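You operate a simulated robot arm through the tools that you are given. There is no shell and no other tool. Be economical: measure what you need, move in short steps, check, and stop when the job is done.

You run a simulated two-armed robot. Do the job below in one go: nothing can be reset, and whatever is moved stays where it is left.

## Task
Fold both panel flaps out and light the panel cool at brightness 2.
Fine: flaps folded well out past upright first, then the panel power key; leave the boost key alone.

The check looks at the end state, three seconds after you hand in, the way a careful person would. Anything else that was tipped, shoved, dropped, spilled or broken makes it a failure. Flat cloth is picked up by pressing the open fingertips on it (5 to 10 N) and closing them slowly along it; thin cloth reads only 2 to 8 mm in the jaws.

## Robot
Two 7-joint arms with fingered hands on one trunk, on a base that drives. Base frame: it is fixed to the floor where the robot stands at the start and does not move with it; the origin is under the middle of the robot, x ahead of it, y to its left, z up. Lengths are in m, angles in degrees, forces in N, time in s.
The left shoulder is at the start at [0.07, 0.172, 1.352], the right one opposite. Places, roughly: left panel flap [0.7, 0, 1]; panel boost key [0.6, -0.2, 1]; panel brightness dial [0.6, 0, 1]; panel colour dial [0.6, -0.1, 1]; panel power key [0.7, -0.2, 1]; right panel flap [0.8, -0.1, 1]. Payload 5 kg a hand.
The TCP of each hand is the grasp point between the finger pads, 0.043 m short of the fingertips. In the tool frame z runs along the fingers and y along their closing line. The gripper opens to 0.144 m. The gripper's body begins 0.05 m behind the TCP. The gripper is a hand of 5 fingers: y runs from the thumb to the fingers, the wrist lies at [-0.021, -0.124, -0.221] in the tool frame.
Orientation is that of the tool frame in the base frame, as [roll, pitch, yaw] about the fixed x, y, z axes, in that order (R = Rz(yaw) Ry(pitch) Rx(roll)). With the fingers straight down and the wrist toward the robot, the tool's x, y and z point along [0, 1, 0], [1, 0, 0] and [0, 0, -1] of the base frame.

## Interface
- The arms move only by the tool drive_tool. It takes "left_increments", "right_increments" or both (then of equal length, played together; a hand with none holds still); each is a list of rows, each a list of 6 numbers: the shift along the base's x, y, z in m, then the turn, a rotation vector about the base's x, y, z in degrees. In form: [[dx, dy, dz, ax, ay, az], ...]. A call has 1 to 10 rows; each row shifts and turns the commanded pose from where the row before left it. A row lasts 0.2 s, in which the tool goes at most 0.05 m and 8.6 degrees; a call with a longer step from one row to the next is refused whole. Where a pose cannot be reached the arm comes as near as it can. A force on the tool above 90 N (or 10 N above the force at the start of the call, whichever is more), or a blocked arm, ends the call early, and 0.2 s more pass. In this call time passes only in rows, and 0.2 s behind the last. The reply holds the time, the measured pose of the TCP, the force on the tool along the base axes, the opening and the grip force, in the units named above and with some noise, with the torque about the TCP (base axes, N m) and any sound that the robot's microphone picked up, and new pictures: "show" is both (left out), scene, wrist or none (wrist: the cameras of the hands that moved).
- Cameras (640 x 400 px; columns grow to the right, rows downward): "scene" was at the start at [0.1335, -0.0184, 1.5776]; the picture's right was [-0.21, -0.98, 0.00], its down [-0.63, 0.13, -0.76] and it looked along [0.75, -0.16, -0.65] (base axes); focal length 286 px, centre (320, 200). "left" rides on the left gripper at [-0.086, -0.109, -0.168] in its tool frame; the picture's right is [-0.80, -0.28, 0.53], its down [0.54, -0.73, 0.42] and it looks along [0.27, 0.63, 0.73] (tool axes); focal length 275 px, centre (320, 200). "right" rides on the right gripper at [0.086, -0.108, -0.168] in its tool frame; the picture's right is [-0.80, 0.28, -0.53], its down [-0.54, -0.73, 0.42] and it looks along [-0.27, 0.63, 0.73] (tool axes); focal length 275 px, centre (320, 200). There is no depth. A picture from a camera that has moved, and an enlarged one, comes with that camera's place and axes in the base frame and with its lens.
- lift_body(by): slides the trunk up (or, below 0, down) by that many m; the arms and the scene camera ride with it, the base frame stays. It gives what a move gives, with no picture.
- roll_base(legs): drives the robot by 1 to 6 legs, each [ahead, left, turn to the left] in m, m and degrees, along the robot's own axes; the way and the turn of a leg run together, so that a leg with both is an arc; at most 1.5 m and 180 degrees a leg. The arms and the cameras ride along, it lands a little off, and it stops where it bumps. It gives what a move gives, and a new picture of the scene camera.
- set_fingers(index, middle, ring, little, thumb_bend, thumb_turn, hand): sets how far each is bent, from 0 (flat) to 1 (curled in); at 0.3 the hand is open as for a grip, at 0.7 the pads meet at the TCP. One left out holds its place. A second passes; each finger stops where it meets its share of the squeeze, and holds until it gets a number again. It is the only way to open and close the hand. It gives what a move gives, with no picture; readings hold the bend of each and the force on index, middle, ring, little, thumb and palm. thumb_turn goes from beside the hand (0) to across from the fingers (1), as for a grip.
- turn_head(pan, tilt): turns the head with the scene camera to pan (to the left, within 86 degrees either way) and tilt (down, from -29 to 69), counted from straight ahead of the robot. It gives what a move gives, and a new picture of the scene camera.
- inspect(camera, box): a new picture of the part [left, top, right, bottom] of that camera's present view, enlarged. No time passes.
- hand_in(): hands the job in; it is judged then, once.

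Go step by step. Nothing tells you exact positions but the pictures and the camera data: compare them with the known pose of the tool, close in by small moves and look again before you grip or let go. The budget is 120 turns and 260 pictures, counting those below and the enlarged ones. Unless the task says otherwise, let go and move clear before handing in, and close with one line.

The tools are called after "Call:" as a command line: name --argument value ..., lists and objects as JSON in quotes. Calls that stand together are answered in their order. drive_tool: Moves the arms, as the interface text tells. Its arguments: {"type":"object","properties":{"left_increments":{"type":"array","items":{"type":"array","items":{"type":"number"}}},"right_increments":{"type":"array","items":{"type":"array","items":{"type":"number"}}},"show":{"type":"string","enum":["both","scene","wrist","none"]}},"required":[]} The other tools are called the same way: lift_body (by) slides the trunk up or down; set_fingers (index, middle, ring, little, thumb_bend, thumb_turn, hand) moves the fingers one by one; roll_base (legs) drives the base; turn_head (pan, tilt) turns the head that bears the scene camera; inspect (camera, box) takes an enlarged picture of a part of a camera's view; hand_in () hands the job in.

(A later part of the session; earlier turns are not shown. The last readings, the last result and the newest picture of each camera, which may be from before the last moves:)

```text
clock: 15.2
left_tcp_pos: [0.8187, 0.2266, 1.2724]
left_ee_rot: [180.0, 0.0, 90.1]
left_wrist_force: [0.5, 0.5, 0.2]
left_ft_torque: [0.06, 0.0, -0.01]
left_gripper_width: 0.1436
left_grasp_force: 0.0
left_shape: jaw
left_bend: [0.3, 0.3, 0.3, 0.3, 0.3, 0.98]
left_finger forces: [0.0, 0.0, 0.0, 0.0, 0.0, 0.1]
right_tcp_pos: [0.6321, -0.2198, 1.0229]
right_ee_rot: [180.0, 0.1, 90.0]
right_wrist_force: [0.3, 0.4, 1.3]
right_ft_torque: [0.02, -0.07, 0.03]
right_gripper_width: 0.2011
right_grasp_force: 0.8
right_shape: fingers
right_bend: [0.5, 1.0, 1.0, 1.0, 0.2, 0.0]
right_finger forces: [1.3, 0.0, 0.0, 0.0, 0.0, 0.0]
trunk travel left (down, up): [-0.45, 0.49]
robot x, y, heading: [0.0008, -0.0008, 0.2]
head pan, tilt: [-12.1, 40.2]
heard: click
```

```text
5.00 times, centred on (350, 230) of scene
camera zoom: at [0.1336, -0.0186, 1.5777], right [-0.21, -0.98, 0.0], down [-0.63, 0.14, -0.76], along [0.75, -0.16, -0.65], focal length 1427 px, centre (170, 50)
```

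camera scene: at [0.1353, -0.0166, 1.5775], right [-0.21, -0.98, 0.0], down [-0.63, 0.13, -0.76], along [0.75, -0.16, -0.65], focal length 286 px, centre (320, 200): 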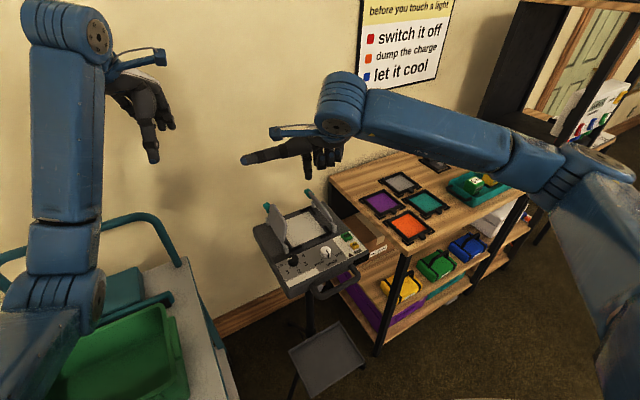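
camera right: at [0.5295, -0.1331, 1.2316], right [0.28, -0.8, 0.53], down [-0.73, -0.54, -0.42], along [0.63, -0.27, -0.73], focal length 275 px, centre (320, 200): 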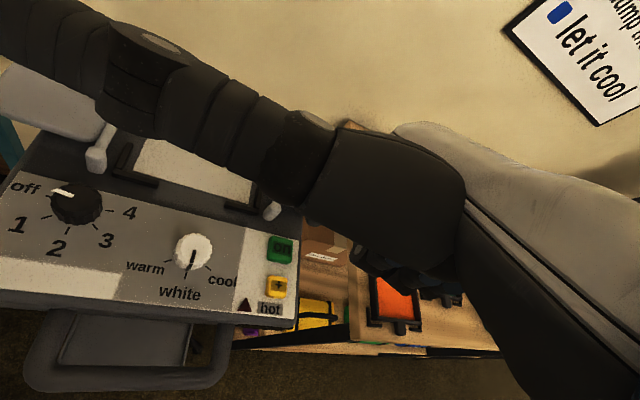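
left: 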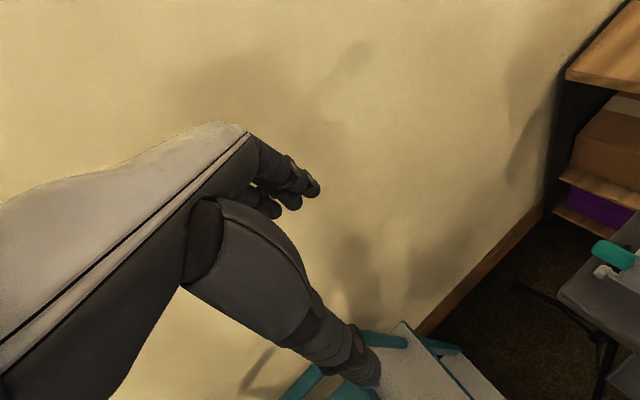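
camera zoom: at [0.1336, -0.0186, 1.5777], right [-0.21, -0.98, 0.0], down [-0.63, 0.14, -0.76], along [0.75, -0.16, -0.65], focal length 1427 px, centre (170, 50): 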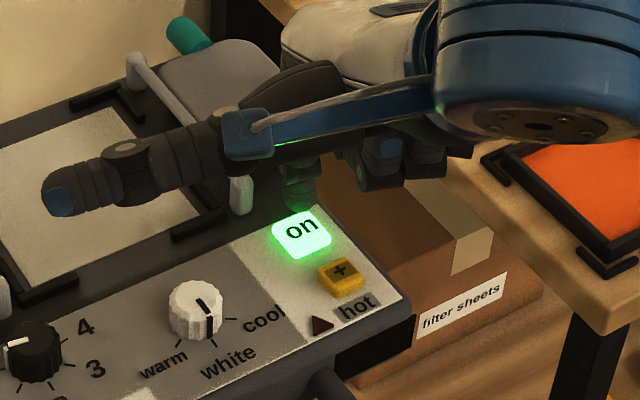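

A click was heard and the power key is lit. I'll lift off and form a pinch with index, middle and thumb for the dials.

Call:
drive_tool --right_increments '[[0, 0, 0.035, 0, 0, 0], [0, 0.02, 0.045, 0, 0, 0], [-0.006, 0.033, 0.03, 0, 0, 0], [-0.005, 0.034, 0, 0, 0, 0]]' --show "none"

Call:
set_fingers --hand "right" --index 0.5 --middle 0.5 --ring 1 --little 1 --thumb_bend 0.45 --thumb_turn 1

Call:
inspect --camera "right" --box '[0, 0, 640, 400]'

Call:
inspect --camera "scene" --box '[230, 140, 400, 290]'

```text
clock: 16.2
left_tcp_pos: [0.8201, 0.2273, 1.2707]
left_ee_rot: [-179.8, 0.2, 90.1]
left_wrist_force: [-0.1, -0.3, 0.8]
left_ft_torque: [-0.03, 0.06, -0.03]
left_gripper_width: 0.1439
left_grasp_force: 0.0
left_shape: jaw
left_bend: [0.3, 0.3, 0.3, 0.3, 0.3, 0.98]
left_finger forces: [0.0, 0.0, 0.1, 0.0, 0.0, 0.0]
right_tcp_pos: [0.6207, -0.1315, 1.1315]
right_ee_rot: [-179.9, 0.1, 89.8]
right_wrist_force: [0.7, 0.5, 0.2]
right_ft_torque: [-0.02, 0.01, -0.01]
right_gripper_width: 0.2012
right_grasp_force: 0.1
right_shape: fingers
right_bend: [0.5, 1.0, 1.0, 1.0, 0.2, 0.0]
right_finger forces: [0.1, 0.0, 0.1, 0.1, 0.0, 0.1]
trunk travel left (down, up): [-0.45, 0.49]
robot x, y, heading: [0.0046, -0.0002, 0.0]
head pan, tilt: [-12.1, 40.2]
```

```text
clock: 17.2
left_tcp_pos: [0.8191, 0.2261, 1.2717]
left_ee_rot: [-179.9, 0.1, 90.0]
left_wrist_force: [-0.1, 0.1, -0.4]
left_ft_torque: [-0.01, 0.04, -0.01]
left_gripper_width: 0.1436
left_grasp_force: 0.1
left_shape: jaw
left_bend: [0.3, 0.3, 0.3, 0.3, 0.3, 0.98]
left_finger forces: [0.0, 0.0, 0.1, 0.0, 0.1, 0.1]
right_tcp_pos: [0.622, -0.131, 1.1319]
right_ee_rot: [180.0, -0.1, 90.1]
right_wrist_force: [0.1, -0.3, 0.3]
right_ft_torque: [0.0, 0.0, -0.05]
right_gripper_width: 0.0877
right_grasp_force: 0.0
right_shape: fingers
right_bend: [0.5, 0.5, 1.0, 1.0, 0.45, 0.99]
right_finger forces: [0.1, 0.0, 0.1, 0.0, 0.0, 0.1]
trunk travel left (down, up): [-0.45, 0.49]
robot x, y, heading: [-0.0009, -0.0013, -0.1]
head pan, tilt: [-12.1, 40.2]
```

```text
1.00 times, centred on (320, 200) of right
camera zoom: at [0.5145, -0.0449, 1.3011], right [0.28, -0.8, 0.53], down [-0.73, -0.54, -0.42], along [0.63, -0.27, -0.73], focal length 275 px, centre (320, 200)
```

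zoom: 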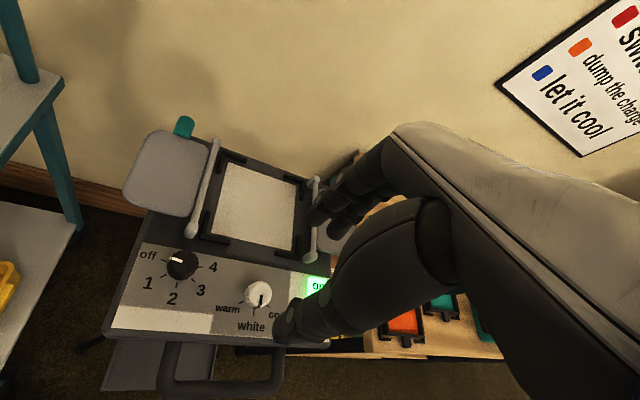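

```text
2.67 times, centred on (315, 215) of scene
camera zoom: at [0.1336, -0.0181, 1.5776], right [-0.21, -0.98, 0.0], down [-0.63, 0.13, -0.76], along [0.75, -0.16, -0.65], focal length 761 px, centre (333, 160)
```

zoom: 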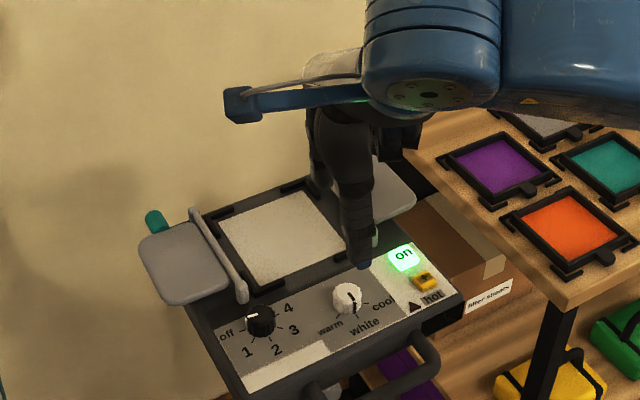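

The pinch is open over the colour dial, which I place at (0.624, -0.134). I descend in steps.

Call:
drive_tool --right_increments '[[0.002, -0.003, -0.03, 0, 0, 0], [0, 0, -0.04, 0, 0, 0], [0, 0, -0.035, 0, 0, 0]]' --show "wrist"

Call:
inspect --camera "scene" --box '[270, 190, 390, 280]'

Call:
inspect --camera "right" --box '[160, 160, 400, 340]'

```text
clock: 18.0
left_tcp_pos: [0.819, 0.2269, 1.2724]
left_ee_rot: [-179.9, 0.0, 90.0]
left_wrist_force: [0.2, 0.7, 0.8]
left_ft_torque: [0.03, 0.01, 0.02]
left_gripper_width: 0.1438
left_grasp_force: 0.0
left_shape: jaw
left_bend: [0.3, 0.3, 0.3, 0.3, 0.3, 0.98]
left_finger forces: [0.1, 0.0, 0.0, 0.0, 0.0, 0.1]
right_tcp_pos: [0.6224, -0.1348, 1.0263]
right_ee_rot: [179.9, 0.0, 90.0]
right_wrist_force: [0.3, -0.3, 0.2]
right_ft_torque: [0.03, -0.01, 0.02]
right_gripper_width: 0.0877
right_grasp_force: 0.0
right_shape: fingers
right_bend: [0.5, 0.5, 1.0, 1.0, 0.45, 0.99]
right_finger forces: [0.0, 0.0, 0.1, 0.1, 0.0, 0.0]
trunk travel left (down, up): [-0.45, 0.49]
robot x, y, heading: [-0.0016, 0.0009, -0.1]
head pan, tilt: [-12.1, 40.2]
camera right: at [0.5154, -0.0481, 1.1962], right [0.28, -0.8, 0.53], down [-0.73, -0.54, -0.42], along [0.63, -0.27, -0.73], focal length 275 px, centre (320, 200)
```

right: 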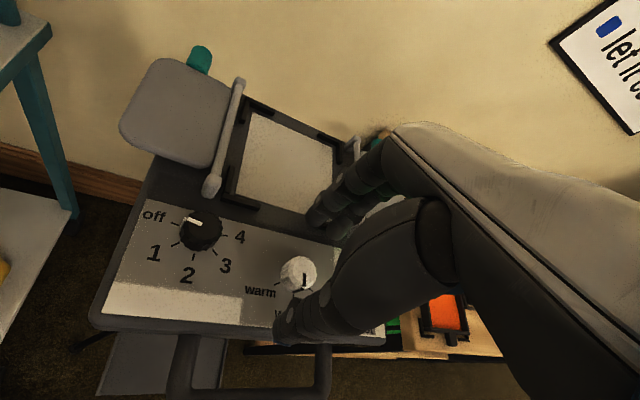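

```text
4.44 times, centred on (330, 235) of scene
camera zoom: at [0.1338, -0.0185, 1.5777], right [-0.21, -0.98, 0.0], down [-0.63, 0.13, -0.76], along [0.75, -0.16, -0.65], focal length 1269 px, centre (276, 44)
```

zoom: 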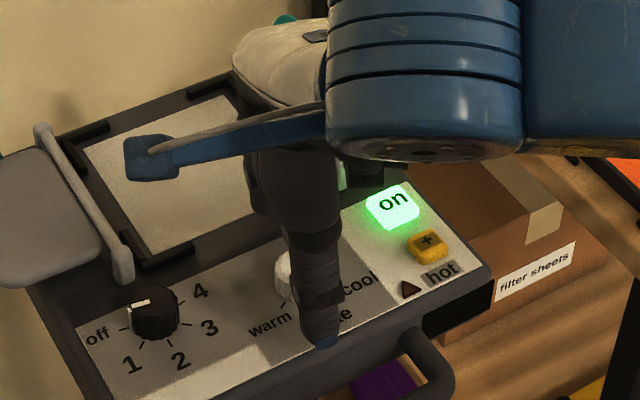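

```text
2.22 times, centred on (280, 250) of right
camera zoom: at [0.5154, -0.0481, 1.1962], right [0.28, -0.8, 0.53], down [-0.73, -0.54, -0.42], along [0.63, -0.27, -0.73], focal length 612 px, centre (409, 89)
```

zoom: 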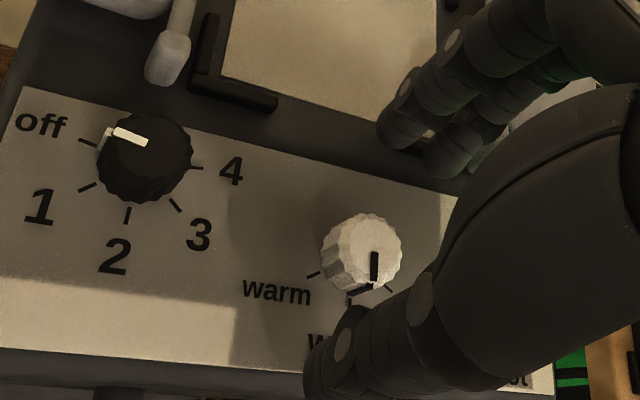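

The dial sits between the thumb and the fingers. I go down a bit further and close on it.

Call:
drive_tool --right_increments '[[0, 0, -0.012, 0, 0, 0], [0, 0, -0.01, 0, 0, 0]]' --show "none"

Call:
set_fingers --hand "right" --index 0.62 --middle 0.62 --thumb_bend 0.62

Call:
inspect --camera "right" --box '[160, 140, 400, 320]'

```text
clock: 18.6
left_tcp_pos: [0.8118, 0.2271, 1.2782]
left_ee_rot: [179.7, 0.1, 90.0]
left_wrist_force: [-0.6, -0.1, -1.0]
left_ft_torque: [-0.02, -0.01, 0.05]
left_gripper_width: 0.1436
left_grasp_force: 0.0
left_shape: jaw
left_bend: [0.3, 0.3, 0.3, 0.3, 0.3, 0.98]
left_finger forces: [0.0, 0.0, 0.0, 0.1, 0.0, 0.0]
right_tcp_pos: [0.6212, -0.1355, 1.017]
right_ee_rot: [179.0, -0.3, 89.8]
right_wrist_force: [-2.7, -5.0, 60.2]
right_ft_torque: [0.05, -2.7, -0.22]
right_gripper_width: 0.087
right_grasp_force: 31.4
right_shape: fingers
right_bend: [0.5, 0.5, 1.0, 1.0, 0.45, 0.99]
right_finger forces: [36.0, 25.7, 0.1, 0.0, 1.2, 0.0]
trunk travel left (down, up): [-0.45, 0.49]
robot x, y, heading: [0.002, 0.0012, 0.1]
head pan, tilt: [-12.1, 40.2]
```

```text
clock: 19.6
left_tcp_pos: [0.8125, 0.2279, 1.2775]
left_ee_rot: [179.8, 0.1, 90.0]
left_wrist_force: [0.1, 0.8, -0.8]
left_ft_torque: [0.0, 0.02, -0.01]
left_gripper_width: 0.1437
left_grasp_force: 0.1
left_shape: jaw
left_bend: [0.3, 0.3, 0.3, 0.3, 0.3, 0.98]
left_finger forces: [0.0, 0.1, 0.0, 0.0, 0.1, 0.0]
right_tcp_pos: [0.6228, -0.1345, 1.0178]
right_ee_rot: [178.9, -0.3, 89.8]
right_wrist_force: [5.6, -2.0, 84.0]
right_ft_torque: [-0.38, 0.78, -0.01]
right_gripper_width: 0.0542
right_grasp_force: 42.1
right_shape: fingers
right_bend: [0.62, 0.52, 1.0, 1.0, 0.55, 1.0]
right_finger forces: [0.1, 36.6, 0.0, 0.1, 47.2, 0.0]
trunk travel left (down, up): [-0.45, 0.49]
robot x, y, heading: [0.0039, -0.001, -0.0]
head pan, tilt: [-12.1, 40.2]
```

```text
2.22 times, centred on (280, 230) of right
camera zoom: at [0.5129, -0.0475, 1.1842], right [0.27, -0.8, 0.54], down [-0.72, -0.54, -0.44], along [0.64, -0.27, -0.72], focal length 612 px, centre (409, 133)
```

zoom: 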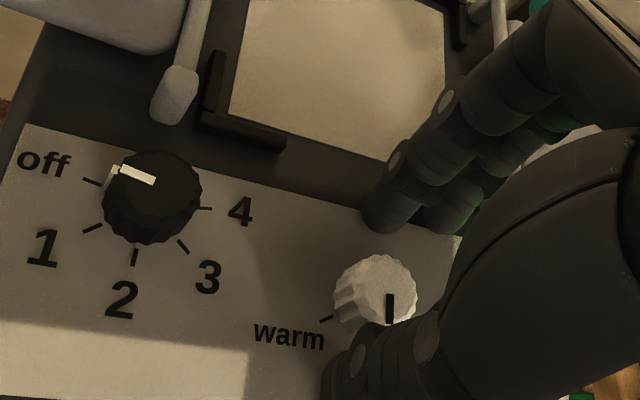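

The fingertips touched the panel surface, so it's higher than I assumed. I raise about 2 cm to take the load off before closing.

Call:
drive_tool --right_increments '[[0, 0, 0.02, 0, 0, 0]]' --show "none"

Call:
inspect --camera "right" --box '[160, 140, 400, 320]'

Call:
inspect --camera "scene" --box '[240, 180, 390, 300]'

```text
clock: 20.0
left_tcp_pos: [0.8211, 0.2278, 1.2683]
left_ee_rot: [-179.8, 0.0, 90.1]
left_wrist_force: [0.0, 0.9, -0.5]
left_ft_torque: [-0.01, 0.04, 0.0]
left_gripper_width: 0.1435
left_grasp_force: 0.1
left_shape: jaw
left_bend: [0.3, 0.3, 0.3, 0.3, 0.3, 0.98]
left_finger forces: [0.1, 0.0, 0.0, 0.1, 0.0, 0.1]
right_tcp_pos: [0.6212, -0.1354, 1.0183]
right_ee_rot: [-179.3, 0.2, 90.0]
right_wrist_force: [-1.1, 1.7, 1.3]
right_ft_torque: [-0.04, -0.02, 0.03]
right_gripper_width: 0.0406
right_grasp_force: 3.0
right_shape: fingers
right_bend: [0.62, 0.59, 1.0, 1.0, 0.6, 1.0]
right_finger forces: [0.0, 3.2, 0.0, 0.0, 2.9, 0.0]
trunk travel left (down, up): [-0.45, 0.49]
robot x, y, heading: [0.0014, 0.0008, 0.4]
head pan, tilt: [-12.1, 40.2]
```

```text
2.22 times, centred on (280, 230) of right
camera zoom: at [0.5162, -0.0482, 1.1883], right [0.29, -0.79, 0.53], down [-0.73, -0.54, -0.41], along [0.62, -0.27, -0.74], focal length 612 px, centre (409, 133)
```

zoom: 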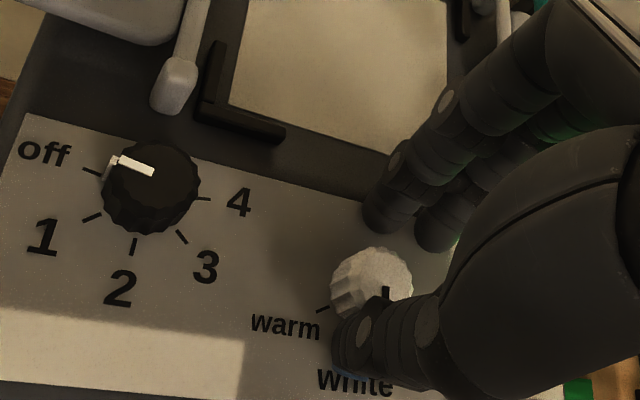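

```text
3.33 times, centred on (315, 240) of scene
camera zoom: at [0.1358, -0.0183, 1.5757], right [-0.21, -0.98, 0.0], down [-0.63, 0.13, -0.76], along [0.75, -0.16, -0.65], focal length 952 px, centre (337, 67)
```

zoom: 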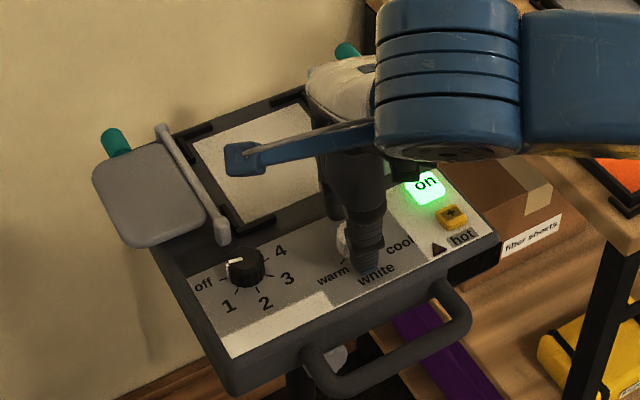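

Call:
drive_tool --right_increments '[[0, 0, 0.004, 0, 0, 0]]' --show "none"

Call:
set_fingers --hand "right" --index 0.7 --middle 0.7 --thumb_bend 0.68

Call:
inspect --camera "right" --box '[160, 140, 400, 320]'

```text
clock: 20.4
left_tcp_pos: [0.8185, 0.2271, 1.2734]
left_ee_rot: [-179.9, 0.0, 90.0]
left_wrist_force: [0.6, -0.4, 1.1]
left_ft_torque: [-0.01, 0.02, 0.0]
left_gripper_width: 0.1436
left_grasp_force: 0.1
left_shape: jaw
left_bend: [0.3, 0.3, 0.3, 0.3, 0.3, 0.98]
left_finger forces: [0.0, 0.0, 0.0, 0.1, 0.1, 0.0]
right_tcp_pos: [0.6211, -0.1351, 1.0285]
right_ee_rot: [-179.8, 0.1, 90.1]
right_wrist_force: [-3.4, -0.4, -0.2]
right_ft_torque: [0.03, 0.18, 0.05]
right_gripper_width: 0.04
right_grasp_force: 1.9
right_shape: fingers
right_bend: [0.62, 0.6, 1.0, 1.0, 0.6, 1.0]
right_finger forces: [0.1, 0.0, 0.0, 0.0, 3.3, 0.0]
trunk travel left (down, up): [-0.45, 0.49]
robot x, y, heading: [-0.0021, 0.0009, 0.1]
head pan, tilt: [-12.1, 40.2]
```

```text
clock: 21.4
left_tcp_pos: [0.818, 0.2269, 1.2729]
left_ee_rot: [-179.9, -0.1, 90.0]
left_wrist_force: [0.0, -0.1, 0.3]
left_ft_torque: [-0.01, 0.0, 0.01]
left_gripper_width: 0.1435
left_grasp_force: 0.1
left_shape: jaw
left_bend: [0.3, 0.3, 0.3, 0.3, 0.3, 0.98]
left_finger forces: [0.0, 0.0, 0.0, 0.1, 0.1, 0.0]
right_tcp_pos: [0.6215, -0.1365, 1.0297]
right_ee_rot: [180.0, 0.1, 90.0]
right_wrist_force: [-10.2, -0.5, 1.4]
right_ft_torque: [0.0, 0.44, 0.01]
right_gripper_width: 0.0252
right_grasp_force: 4.5
right_shape: fingers
right_bend: [0.7, 0.7, 1.0, 1.0, 0.62, 1.0]
right_finger forces: [0.2, 0.0, 0.0, 0.1, 8.8, 0.0]
trunk travel left (down, up): [-0.45, 0.49]
robot x, y, heading: [0.0009, -0.0005, 0.1]
head pan, tilt: [-12.1, 40.2]
```

```text
2.22 times, centred on (280, 230) of right
camera zoom: at [0.5144, -0.0481, 1.199], right [0.28, -0.8, 0.53], down [-0.73, -0.54, -0.42], along [0.63, -0.27, -0.73], focal length 612 px, centre (409, 133)
```

zoom: 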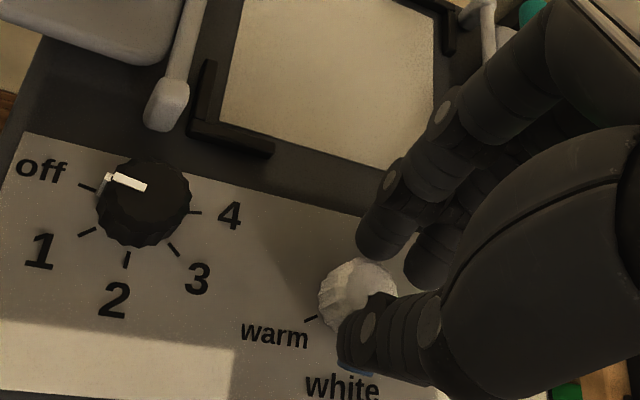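

The thumb touches the dial but the fingers fall short, so I shift the hand slightly back and down and close the fingers further.

Call:
drive_tool --right_increments '[[-0.006, 0, -0.006, 0, 0, 0]]' --show "none"

Call:
set_fingers --hand "right" --index 0.8 --middle 0.8

Call:
inspect --camera "right" --box '[160, 140, 400, 320]'

```text
clock: 21.8
left_tcp_pos: [0.8173, 0.2267, 1.2743]
left_ee_rot: [-180.0, 0.0, 90.0]
left_wrist_force: [1.4, -0.1, 0.0]
left_ft_torque: [0.05, -0.03, -0.03]
left_gripper_width: 0.1438
left_grasp_force: 0.0
left_shape: jaw
left_bend: [0.3, 0.3, 0.3, 0.3, 0.3, 0.98]
left_finger forces: [0.1, 0.1, 0.0, 0.0, 0.1, 0.0]
right_tcp_pos: [0.6169, -0.1358, 1.0285]
right_ee_rot: [179.6, -0.1, 89.9]
right_wrist_force: [-0.8, -0.3, 23.9]
right_ft_torque: [0.04, 0.13, -0.02]
right_gripper_width: 0.0246
right_grasp_force: 12.7
right_shape: fingers
right_bend: [0.68, 0.7, 1.0, 1.0, 0.64, 1.0]
right_finger forces: [13.1, 0.7, 0.1, 0.0, 12.0, 0.1]
trunk travel left (down, up): [-0.45, 0.49]
robot x, y, heading: [0.0001, 0.0038, 0.1]
head pan, tilt: [-12.1, 40.2]
```

```text
clock: 22.8
left_tcp_pos: [0.8205, 0.2256, 1.2717]
left_ee_rot: [-180.0, 0.0, 90.1]
left_wrist_force: [0.5, -0.9, 0.2]
left_ft_torque: [-0.01, -0.01, 0.01]
left_gripper_width: 0.1439
left_grasp_force: 0.0
left_shape: jaw
left_bend: [0.3, 0.3, 0.3, 0.3, 0.3, 0.98]
left_finger forces: [0.0, 0.1, 0.1, 0.0, 0.0, 0.0]
right_tcp_pos: [0.6174, -0.1363, 1.0225]
right_ee_rot: [179.9, 0.0, 89.9]
right_wrist_force: [17.7, -9.4, 14.4]
right_ft_torque: [-0.39, -0.63, 0.01]
right_gripper_width: 0.0262
right_grasp_force: 22.4
right_shape: fingers
right_bend: [0.75, 0.73, 1.0, 1.0, 0.63, 1.0]
right_finger forces: [16.0, 21.0, 0.0, 0.0, 8.9, 0.0]
trunk travel left (down, up): [-0.45, 0.49]
robot x, y, heading: [-0.0009, 0.0004, -0.1]
head pan, tilt: [-12.1, 40.2]
```

```text
2.22 times, centred on (280, 230) of right
camera zoom: at [0.5112, -0.0495, 1.1923], right [0.28, -0.8, 0.53], down [-0.73, -0.54, -0.42], along [0.63, -0.27, -0.73], focal length 612 px, centre (409, 133)
```

zoom: 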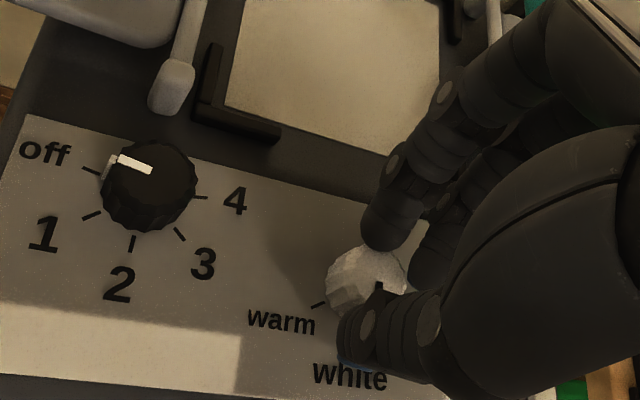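

The dial is now held by index, middle and thumb. I turn it counter-clockwise 40° toward "cool".

Call:
drive_tool --right_increments '[[0, -0.001, 0, 0, 0, 8], [0, -0.001, 0, 0, 0, 8], [0, -0.001, 0, 0, 0, 8], [0.0005, -0.001, 0, 0, 0, 8], [0.0005, -0.001, 0, 0, 0, 8]]' --show "wrist"

Call:
inspect --camera "scene" --box '[270, 200, 390, 290]'

```text
clock: 24.0
left_tcp_pos: [0.8184, 0.2298, 1.2728]
left_ee_rot: [180.0, 0.1, 90.0]
left_wrist_force: [-0.6, -0.2, 0.2]
left_ft_torque: [-0.02, -0.02, -0.01]
left_gripper_width: 0.1437
left_grasp_force: 0.1
left_shape: jaw
left_bend: [0.3, 0.3, 0.3, 0.3, 0.3, 0.98]
left_finger forces: [0.0, 0.1, 0.1, 0.1, 0.0, 0.1]
right_tcp_pos: [0.6151, -0.1365, 1.0244]
right_ee_rot: [180.0, -0.1, 130.3]
right_wrist_force: [6.6, 15.8, 11.0]
right_ft_torque: [0.74, -0.33, -0.04]
right_gripper_width: 0.026
right_grasp_force: 14.2
right_shape: fingers
right_bend: [0.75, 0.75, 1.0, 1.0, 0.64, 1.0]
right_finger forces: [23.9, 0.0, 0.0, 0.0, 4.3, 0.0]
trunk travel left (down, up): [-0.45, 0.49]
robot x, y, heading: [0.0003, 0.0022, -0.1]
head pan, tilt: [-12.1, 40.2]
camera right: at [0.4788, -0.1402, 1.1933], right [0.73, -0.42, 0.53], down [-0.2, -0.88, -0.42], along [0.65, 0.2, -0.73], focal length 275 px, centre (320, 200)
```

right: 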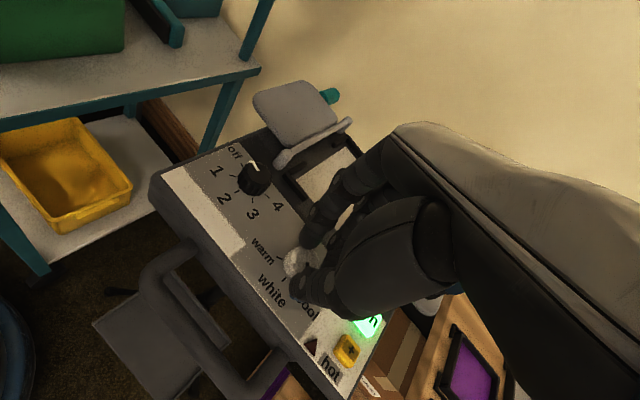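

```text
4.44 times, centred on (330, 245) of scene
camera zoom: at [0.1321, -0.0155, 1.5777], right [-0.21, -0.98, 0.0], down [-0.63, 0.13, -0.76], along [0.75, -0.16, -0.64], focal length 1269 px, centre (276, 0)
```

zoom: 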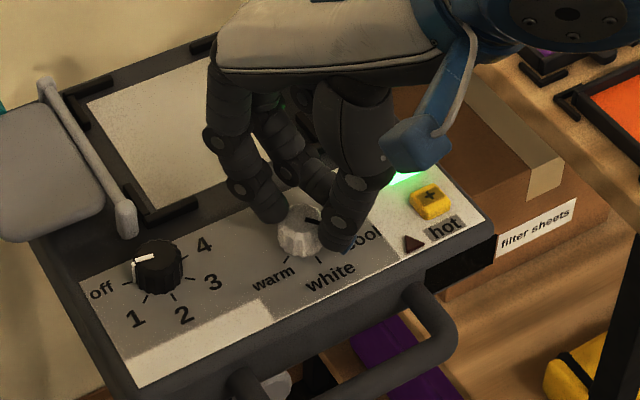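

Call:
inspect --camera "scene" --box '[315, 230, 365, 270]'

Call:
inspect --camera "right" --box '[230, 210, 350, 330]'

```text
10.00 times, centred on (340, 250) of scene
camera zoom: at [0.1321, -0.0155, 1.5777], right [-0.21, -0.98, 0.0], down [-0.63, 0.13, -0.76], along [0.75, -0.16, -0.64], focal length 2855 px, centre (120, -300)
```

zoom: 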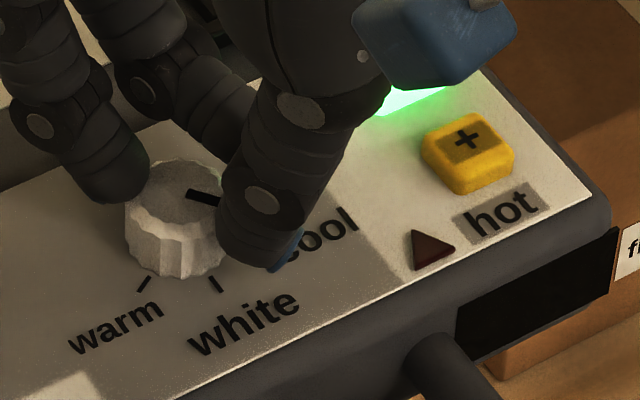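

```text
3.33 times, centred on (290, 270) of right
camera zoom: at [0.4788, -0.1402, 1.1933], right [0.73, -0.42, 0.53], down [-0.2, -0.88, -0.42], along [0.65, 0.2, -0.73], focal length 918 px, centre (420, -33)
```

zoom: 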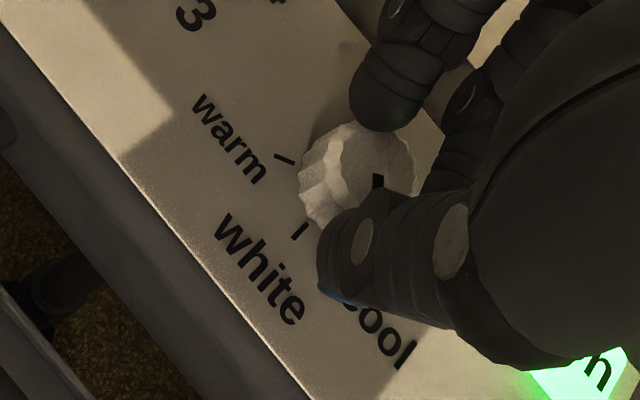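

The dial is nearly at "cool". I'll turn it a bit more, then release and look.

Call:
drive_tool --right_increments '[[0.0005, -0.001, 0, 0, 0, 8], [0.0005, -0.001, 0, 0, 0, 6]]' --show "none"

Call:
set_fingers --hand "right" --index 0.55 --middle 0.55 --thumb_bend 0.45

Call:
drive_tool --right_increments '[[0, 0, 0.04, 0, 0, 0], [0, 0, 0.045, 0, 0, 0]]' --show "wrist"

Call:
inspect --camera "scene" --box '[270, 200, 390, 290]'

```text
clock: 24.6
left_tcp_pos: [0.8179, 0.2281, 1.2729]
left_ee_rot: [180.0, 0.1, 89.9]
left_wrist_force: [0.4, 0.0, -0.4]
left_ft_torque: [0.02, 0.01, -0.01]
left_gripper_width: 0.1436
left_grasp_force: 0.1
left_shape: jaw
left_bend: [0.3, 0.3, 0.3, 0.3, 0.3, 0.98]
left_finger forces: [0.0, 0.0, 0.0, 0.0, 0.2, 0.0]
right_tcp_pos: [0.6168, -0.1389, 1.0252]
right_ee_rot: [179.9, 0.0, 144.1]
right_wrist_force: [-2.0, 21.9, 14.4]
right_ft_torque: [1.03, 0.0, -0.06]
right_gripper_width: 0.0259
right_grasp_force: 14.7
right_shape: fingers
right_bend: [0.74, 0.75, 1.0, 1.0, 0.65, 1.0]
right_finger forces: [25.8, 0.1, 0.0, 0.1, 3.3, 0.0]
trunk travel left (down, up): [-0.45, 0.49]
robot x, y, heading: [0.0022, -0.0058, -0.1]
head pan, tilt: [-12.1, 40.2]
```

```text
clock: 25.6
left_tcp_pos: [0.8189, 0.2266, 1.2733]
left_ee_rot: [-179.9, -0.1, 90.0]
left_wrist_force: [-0.6, -0.3, 0.3]
left_ft_torque: [0.04, 0.02, -0.03]
left_gripper_width: 0.1438
left_grasp_force: 0.0
left_shape: jaw
left_bend: [0.3, 0.3, 0.3, 0.3, 0.3, 0.98]
left_finger forces: [0.1, 0.0, 0.1, 0.1, 0.1, 0.0]
right_tcp_pos: [0.6194, -0.1435, 1.0234]
right_ee_rot: [180.0, -0.1, 143.9]
right_wrist_force: [-0.1, -0.2, 0.0]
right_ft_torque: [0.04, 0.0, 0.03]
right_gripper_width: 0.0778
right_grasp_force: 0.1
right_shape: fingers
right_bend: [0.55, 0.55, 1.0, 1.0, 0.45, 0.99]
right_finger forces: [0.1, 0.0, 0.0, 0.1, 0.1, 0.0]
trunk travel left (down, up): [-0.45, 0.49]
robot x, y, heading: [-0.0055, -0.0029, 0.2]
head pan, tilt: [-12.1, 40.2]
```

```text
clock: 26.2
left_tcp_pos: [0.8189, 0.2275, 1.2721]
left_ee_rot: [-179.9, 0.0, 90.1]
left_wrist_force: [0.1, 0.3, -0.8]
left_ft_torque: [0.0, 0.03, 0.0]
left_gripper_width: 0.1436
left_grasp_force: 0.0
left_shape: jaw
left_bend: [0.3, 0.3, 0.3, 0.3, 0.3, 0.98]
left_finger forces: [0.0, 0.1, 0.1, 0.0, 0.1, 0.0]
right_tcp_pos: [0.6187, -0.1424, 1.109]
right_ee_rot: [-179.9, 0.0, 144.1]
right_wrist_force: [0.6, -0.4, -0.6]
right_ft_torque: [-0.01, -0.02, 0.01]
right_gripper_width: 0.0781
right_grasp_force: 0.1
right_shape: fingers
right_bend: [0.55, 0.55, 1.0, 1.0, 0.45, 0.99]
right_finger forces: [0.0, 0.0, 0.0, 0.0, 0.0, 0.1]
trunk travel left (down, up): [-0.45, 0.49]
robot x, y, heading: [-0.0004, -0.0009, -0.1]
head pan, tilt: [-12.1, 40.2]
camera right: at [0.4867, -0.1786, 1.2779], right [0.81, -0.24, 0.53], down [0.01, -0.91, -0.42], along [0.58, 0.35, -0.73], focal length 275 px, centre (320, 200)
```

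right: 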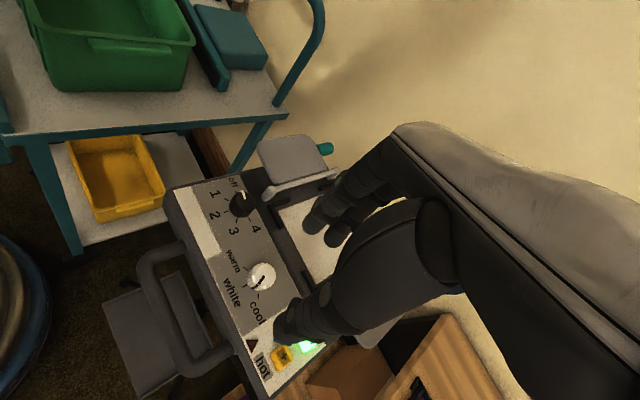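

```text
4.44 times, centred on (330, 245) of scene
camera zoom: at [0.1331, -0.0179, 1.5775], right [-0.21, -0.98, 0.0], down [-0.63, 0.13, -0.76], along [0.75, -0.16, -0.65], focal length 1269 px, centre (276, 0)
```

zoom: 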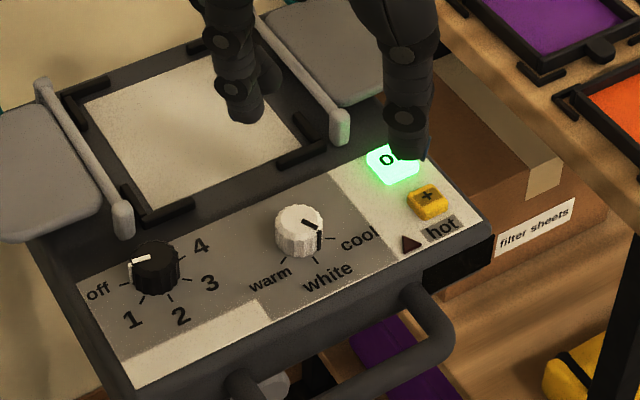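

Call:
inspect --camera "scene" --box '[312, 230, 362, 265]'

Call:
inspect --camera "right" --box '[200, 230, 320, 330]'

```text
11.43 times, centred on (337, 248) of scene
camera zoom: at [0.1331, -0.0179, 1.5775], right [-0.21, -0.98, 0.0], down [-0.63, 0.13, -0.76], along [0.75, -0.16, -0.65], focal length 3262 px, centre (126, -343)
```

zoom: 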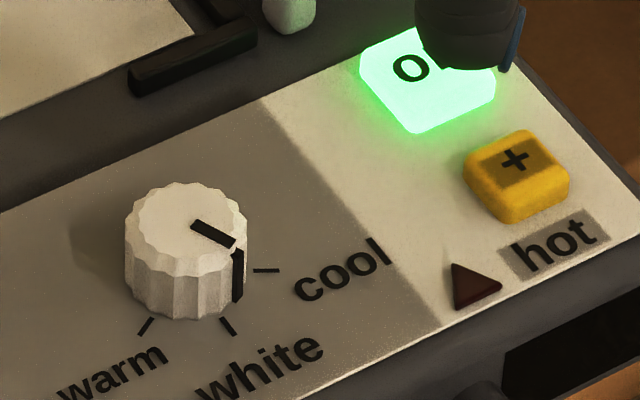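

```text
4.00 times, centred on (260, 280) of right
camera zoom: at [0.4867, -0.1786, 1.2779], right [0.81, -0.24, 0.53], down [0.01, -0.91, -0.42], along [0.58, 0.35, -0.73], focal length 1101 px, centre (560, -120)
```

zoom: 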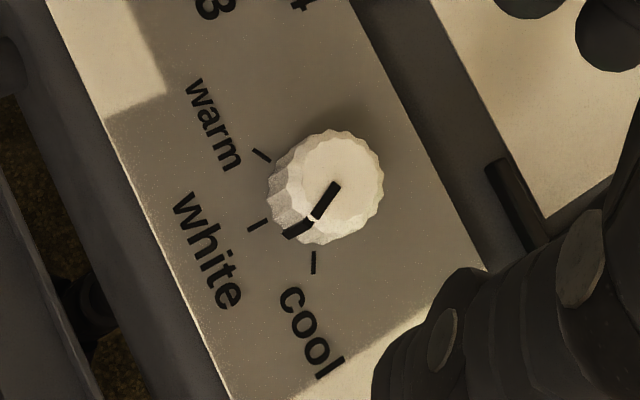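

The pointer is about halfway from "white" to "cool", roughly 33° short. I refined the dial to (0.615, -0.1355) with its top near 0.985; now I turn the hand back up here, descend and regrip harder.

Call:
drive_tool --right_increments '[[0, 0.002, 0, 0, 0, -8], [0, 0.002, 0, 0, 0, -8], [0, 0.002, 0, 0, 0, -8], [0, 0.001, 0, 0, 0, -8], [0, 0, 0, 0, 0, -8], [0, 0, -0.04, 0, 0, 0], [0, 0, -0.045, 0, 0, 0]]' --show "none"

Call:
set_fingers --hand "right" --index 0.85 --middle 0.85 --thumb_bend 0.85

Call:
inspect --camera "right" --box '[160, 140, 400, 320]'

Call:
inspect --camera "scene" --box '[290, 210, 390, 280]'

```text
clock: 27.8
left_tcp_pos: [0.8189, 0.226, 1.2719]
left_ee_rot: [-179.9, 0.0, 89.9]
left_wrist_force: [-0.4, -0.1, -0.5]
left_ft_torque: [-0.02, -0.03, -0.01]
left_gripper_width: 0.1436
left_grasp_force: 0.0
left_shape: jaw
left_bend: [0.3, 0.3, 0.3, 0.3, 0.3, 0.98]
left_finger forces: [0.1, 0.0, 0.0, 0.0, 0.0, 0.0]
right_tcp_pos: [0.6183, -0.1362, 1.0263]
right_ee_rot: [179.9, 0.0, 103.9]
right_wrist_force: [0.2, -0.4, -0.1]
right_ft_torque: [0.02, -0.03, 0.01]
right_gripper_width: 0.0778
right_grasp_force: 0.1
right_shape: fingers
right_bend: [0.55, 0.55, 1.0, 1.0, 0.45, 0.99]
right_finger forces: [0.1, 0.1, 0.1, 0.0, 0.1, 0.0]
trunk travel left (down, up): [-0.45, 0.49]
robot x, y, heading: [-0.0005, -0.0013, -0.1]
head pan, tilt: [-12.1, 40.2]
```

```text
clock: 28.8
left_tcp_pos: [0.8187, 0.2258, 1.2722]
left_ee_rot: [179.9, 0.0, 90.0]
left_wrist_force: [0.0, -0.3, -0.7]
left_ft_torque: [0.0, -0.01, -0.03]
left_gripper_width: 0.1438
left_grasp_force: 0.0
left_shape: jaw
left_bend: [0.3, 0.3, 0.3, 0.3, 0.3, 0.98]
left_finger forces: [0.1, 0.0, 0.0, 0.1, 0.0, 0.0]
right_tcp_pos: [0.6155, -0.1369, 1.0241]
right_ee_rot: [-180.0, -0.1, 104.0]
right_wrist_force: [-12.2, -4.3, -9.5]
right_ft_torque: [-0.09, 0.2, 0.04]
right_gripper_width: 0.0275
right_grasp_force: 18.1
right_shape: fingers
right_bend: [0.64, 0.85, 1.0, 1.0, 0.63, 1.0]
right_finger forces: [12.6, 0.0, 0.1, 0.1, 23.8, 0.0]
trunk travel left (down, up): [-0.45, 0.49]
robot x, y, heading: [-0.0024, 0.0005, -0.2]
head pan, tilt: [-12.1, 40.2]
```

```text
2.22 times, centred on (280, 230) of right
camera zoom: at [0.4923, -0.0784, 1.1933], right [0.47, -0.7, 0.53], down [-0.57, -0.7, -0.42], along [0.67, -0.11, -0.73], focal length 612 px, centre (409, 133)
```

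zoom: 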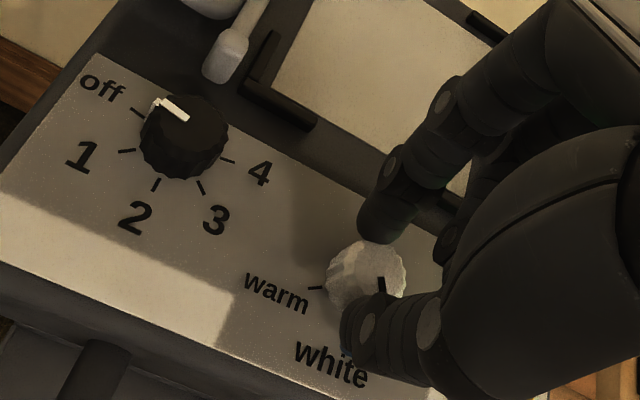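

```text
5.71 times, centred on (340, 245) of scene
camera zoom: at [0.1325, -0.0196, 1.5775], right [-0.21, -0.98, 0.0], down [-0.63, 0.14, -0.76], along [0.75, -0.16, -0.65], focal length 1631 px, centre (206, -57)
```

zoom: 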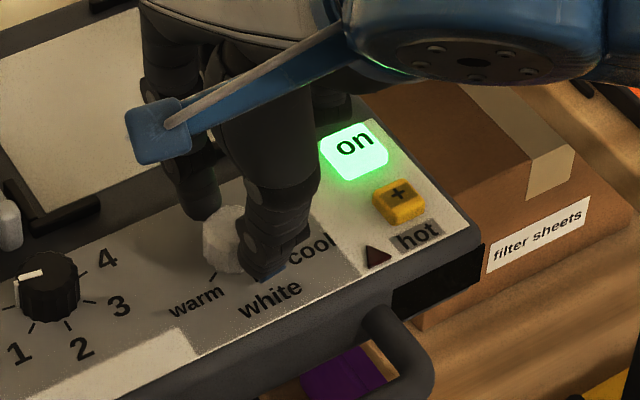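

Index and thumb hold the dial firmly now. I turn it another 40° counter-clockwise.

Call:
drive_tool --right_increments '[[0, 0, 0, 0, 0, 8], [0, 0, 0, 0, 0, 8], [0, 0, 0, 0, 0, 8], [0, 0, 0, 0, 0, 8], [0, 0, 0, 0, 0, 8]]' --show "none"

Call:
inspect --camera "scene" --box '[312, 230, 362, 265]'

Call:
inspect --camera "right" --box '[200, 200, 360, 320]'

```text
clock: 30.0
left_tcp_pos: [0.8194, 0.2265, 1.2733]
left_ee_rot: [-179.9, 0.1, 90.0]
left_wrist_force: [0.9, 0.2, -0.4]
left_ft_torque: [0.03, 0.0, 0.02]
left_gripper_width: 0.1438
left_grasp_force: 0.0
left_shape: jaw
left_bend: [0.3, 0.3, 0.3, 0.3, 0.3, 0.98]
left_finger forces: [0.1, 0.0, 0.0, 0.0, 0.0, 0.0]
right_tcp_pos: [0.6189, -0.1364, 1.0251]
right_ee_rot: [-179.9, 0.0, 144.1]
right_wrist_force: [-10.0, -1.8, -6.4]
right_ft_torque: [0.0, 0.2, 0.01]
right_gripper_width: 0.0273
right_grasp_force: 17.4
right_shape: fingers
right_bend: [0.63, 0.85, 1.0, 1.0, 0.64, 1.0]
right_finger forces: [15.9, 0.1, 0.1, 0.0, 19.8, 0.1]
trunk travel left (down, up): [-0.45, 0.49]
robot x, y, heading: [-0.002, 0.0003, -0.3]
head pan, tilt: [-12.1, 40.2]
```

```text
11.43 times, centred on (337, 248) of scene
camera zoom: at [0.1331, -0.0187, 1.5777], right [-0.21, -0.98, 0.0], down [-0.63, 0.14, -0.76], along [0.75, -0.16, -0.65], focal length 3262 px, centre (126, -343)
```

zoom: 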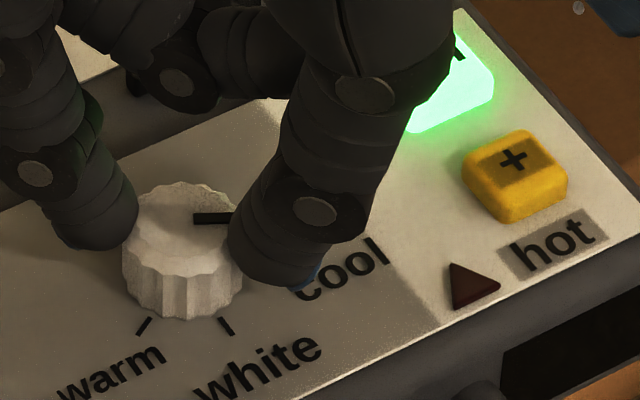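

```text
3.33 times, centred on (280, 260) of right
camera zoom: at [0.4867, -0.1723, 1.1934], right [0.81, -0.24, 0.53], down [0.01, -0.91, -0.42], along [0.58, 0.35, -0.73], focal length 918 px, centre (453, 0)
```

zoom: 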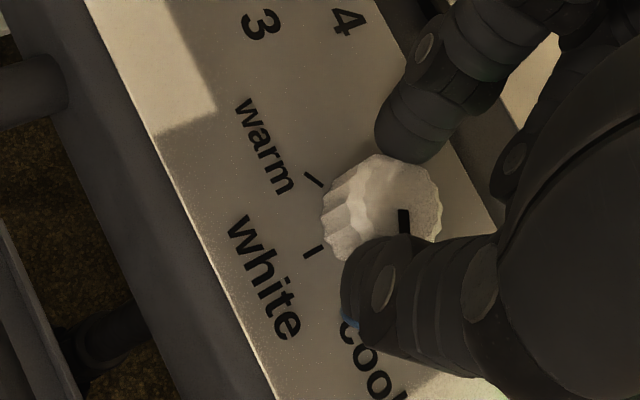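

The pointer now lines up with "cool". Release, lift and check.

Call:
set_fingers --hand "right" --index 0.5 --middle 0.5 --thumb_bend 0.45

Call:
drive_tool --right_increments '[[0, 0, 0.04, 0, 0, 0], [0, 0, 0.045, 0, 0, 0]]' --show "none"

Call:
inspect --camera "scene" --box '[312, 230, 362, 265]'

Call:
inspect --camera "right" --box '[180, 170, 320, 330]'

```text
clock: 31.0
left_tcp_pos: [0.8191, 0.2261, 1.2721]
left_ee_rot: [-180.0, 0.0, 89.9]
left_wrist_force: [0.0, 1.1, 0.8]
left_ft_torque: [0.0, 0.03, 0.01]
left_gripper_width: 0.144
left_grasp_force: 0.1
left_shape: jaw
left_bend: [0.3, 0.3, 0.3, 0.3, 0.3, 0.98]
left_finger forces: [0.0, 0.0, 0.1, 0.0, 0.0, 0.0]
right_tcp_pos: [0.6192, -0.1355, 1.0248]
right_ee_rot: [179.9, 0.0, 144.0]
right_wrist_force: [-0.4, 0.4, -0.3]
right_ft_torque: [0.0, -0.03, -0.01]
right_gripper_width: 0.0869
right_grasp_force: 0.0
right_shape: fingers
right_bend: [0.5, 0.5, 1.0, 1.0, 0.45, 0.99]
right_finger forces: [0.0, 0.0, 0.0, 0.0, 0.0, 0.0]
trunk travel left (down, up): [-0.45, 0.49]
robot x, y, heading: [-0.0018, 0.0026, -0.2]
head pan, tilt: [-12.1, 40.2]
```

```text
clock: 31.6
left_tcp_pos: [0.8183, 0.227, 1.2719]
left_ee_rot: [-179.9, 0.0, 90.0]
left_wrist_force: [0.1, 0.1, -1.3]
left_ft_torque: [0.0, -0.03, 0.0]
left_gripper_width: 0.1437
left_grasp_force: 0.1
left_shape: jaw
left_bend: [0.3, 0.3, 0.3, 0.3, 0.3, 0.98]
left_finger forces: [0.0, 0.0, 0.0, 0.0, 0.0, 0.1]
right_tcp_pos: [0.6177, -0.1352, 1.1087]
right_ee_rot: [-179.9, -0.1, 143.9]
right_wrist_force: [-0.4, 0.2, 0.8]
right_ft_torque: [0.04, -0.01, -0.01]
right_gripper_width: 0.0871
right_grasp_force: 0.1
right_shape: fingers
right_bend: [0.5, 0.5, 1.0, 1.0, 0.45, 0.99]
right_finger forces: [0.0, 0.0, 0.1, 0.0, 0.1, 0.0]
trunk travel left (down, up): [-0.45, 0.49]
robot x, y, heading: [-0.0007, -0.0002, 0.3]
head pan, tilt: [-12.1, 40.2]
```

```text
11.43 times, centred on (337, 248) of scene
camera zoom: at [0.133, -0.0176, 1.5776], right [-0.21, -0.98, 0.0], down [-0.63, 0.13, -0.76], along [0.75, -0.16, -0.65], focal length 3262 px, centre (126, -343)
```

zoom: 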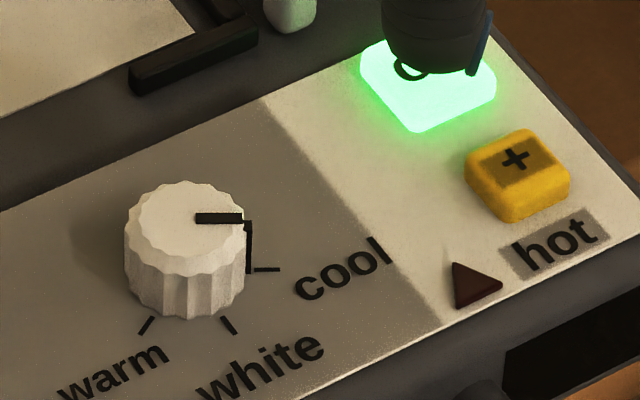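

```text
2.50 times, centred on (250, 250) of right
camera zoom: at [0.4867, -0.1712, 1.2785], right [0.81, -0.24, 0.53], down [0.01, -0.91, -0.42], along [0.58, 0.35, -0.73], focal length 688 px, centre (495, 75)
```

zoom: 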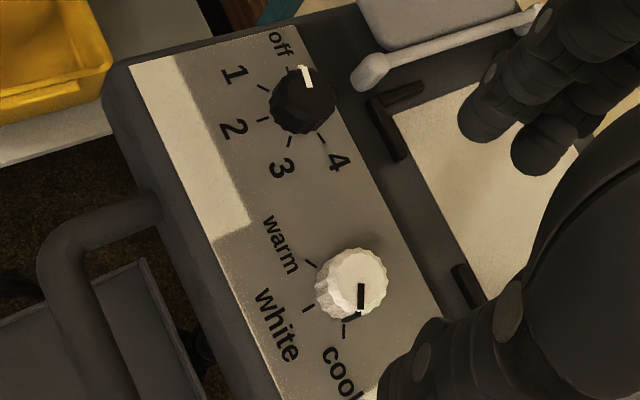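

"Cool" is set exactly. Next is the brightness dial at about (0.606, -0.0445), pointer at "off". I move above it with yaw about 124° so the fingers clear the flap hinge.

Call:
drive_tool --right_increments '[[-0.003, 0.03, 0, 0, 0, -7], [-0.003, 0.03, 0, 0, 0, -7], [-0.003, 0.031, 0, 0, 0, -6], [0, 0, -0.04, 0, 0, 0]]' --show "wrist"

Call:
inspect --camera "right" --box '[200, 160, 400, 320]'

Call:
inspect --camera "scene" --box '[240, 190, 360, 280]'

```text
clock: 32.6
left_tcp_pos: [0.8189, 0.2256, 1.2716]
left_ee_rot: [-179.9, -0.1, 90.1]
left_wrist_force: [0.5, -1.3, -0.2]
left_ft_torque: [0.07, 0.01, 0.02]
left_gripper_width: 0.1437
left_grasp_force: 0.1
left_shape: jaw
left_bend: [0.3, 0.3, 0.3, 0.3, 0.3, 0.98]
left_finger forces: [0.0, 0.0, 0.1, 0.0, 0.0, 0.0]
right_tcp_pos: [0.6085, -0.0446, 1.0703]
right_ee_rot: [179.9, 0.0, 123.9]
right_wrist_force: [0.1, -0.8, -1.3]
right_ft_torque: [0.03, -0.01, 0.01]
right_gripper_width: 0.0871
right_grasp_force: 0.0
right_shape: fingers
right_bend: [0.5, 0.5, 1.0, 1.0, 0.45, 0.99]
right_finger forces: [0.0, 0.0, 0.0, 0.1, 0.0, 0.1]
trunk travel left (down, up): [-0.45, 0.49]
robot x, y, heading: [0.0035, 0.0005, 0.2]
head pan, tilt: [-12.1, 40.2]
camera right: at [0.4726, -0.0334, 1.2379], right [0.68, -0.5, 0.53], down [-0.3, -0.85, -0.42], along [0.67, 0.13, -0.73], focal length 275 px, centre (320, 200)
```

right: 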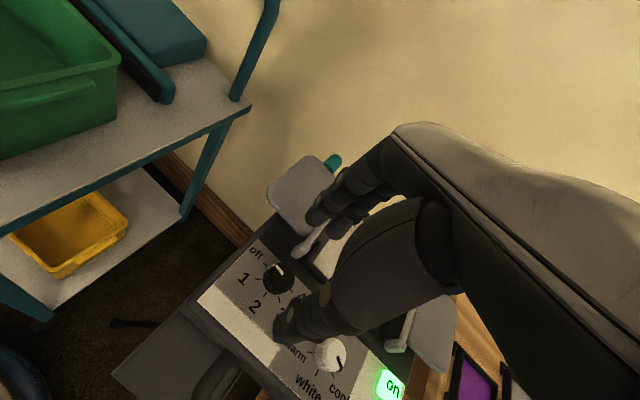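

```text
2.50 times, centred on (300, 240) of right
camera zoom: at [0.4726, -0.0334, 1.2379], right [0.68, -0.5, 0.53], down [-0.3, -0.85, -0.42], along [0.67, 0.13, -0.73], focal length 688 px, centre (370, 100)
```

zoom: 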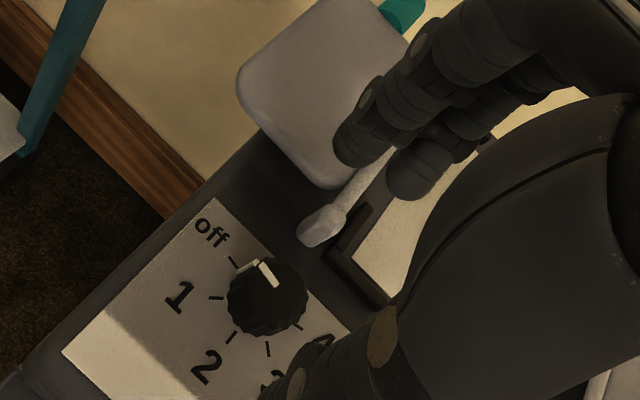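

```text
4.44 times, centred on (300, 235) of scene
camera zoom: at [0.1338, -0.0199, 1.5776], right [-0.21, -0.98, 0.0], down [-0.63, 0.14, -0.76], along [0.75, -0.16, -0.65], focal length 1269 px, centre (409, 44)
```

zoom: 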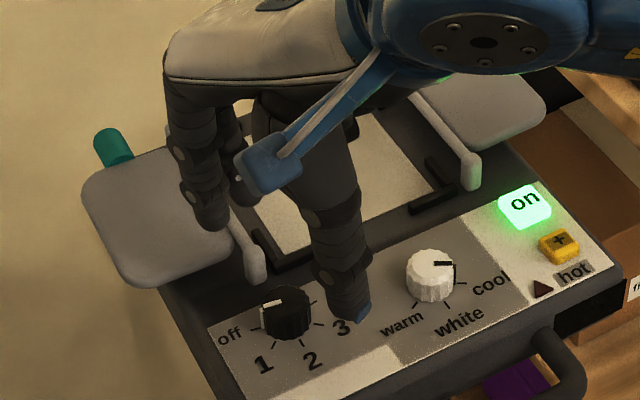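

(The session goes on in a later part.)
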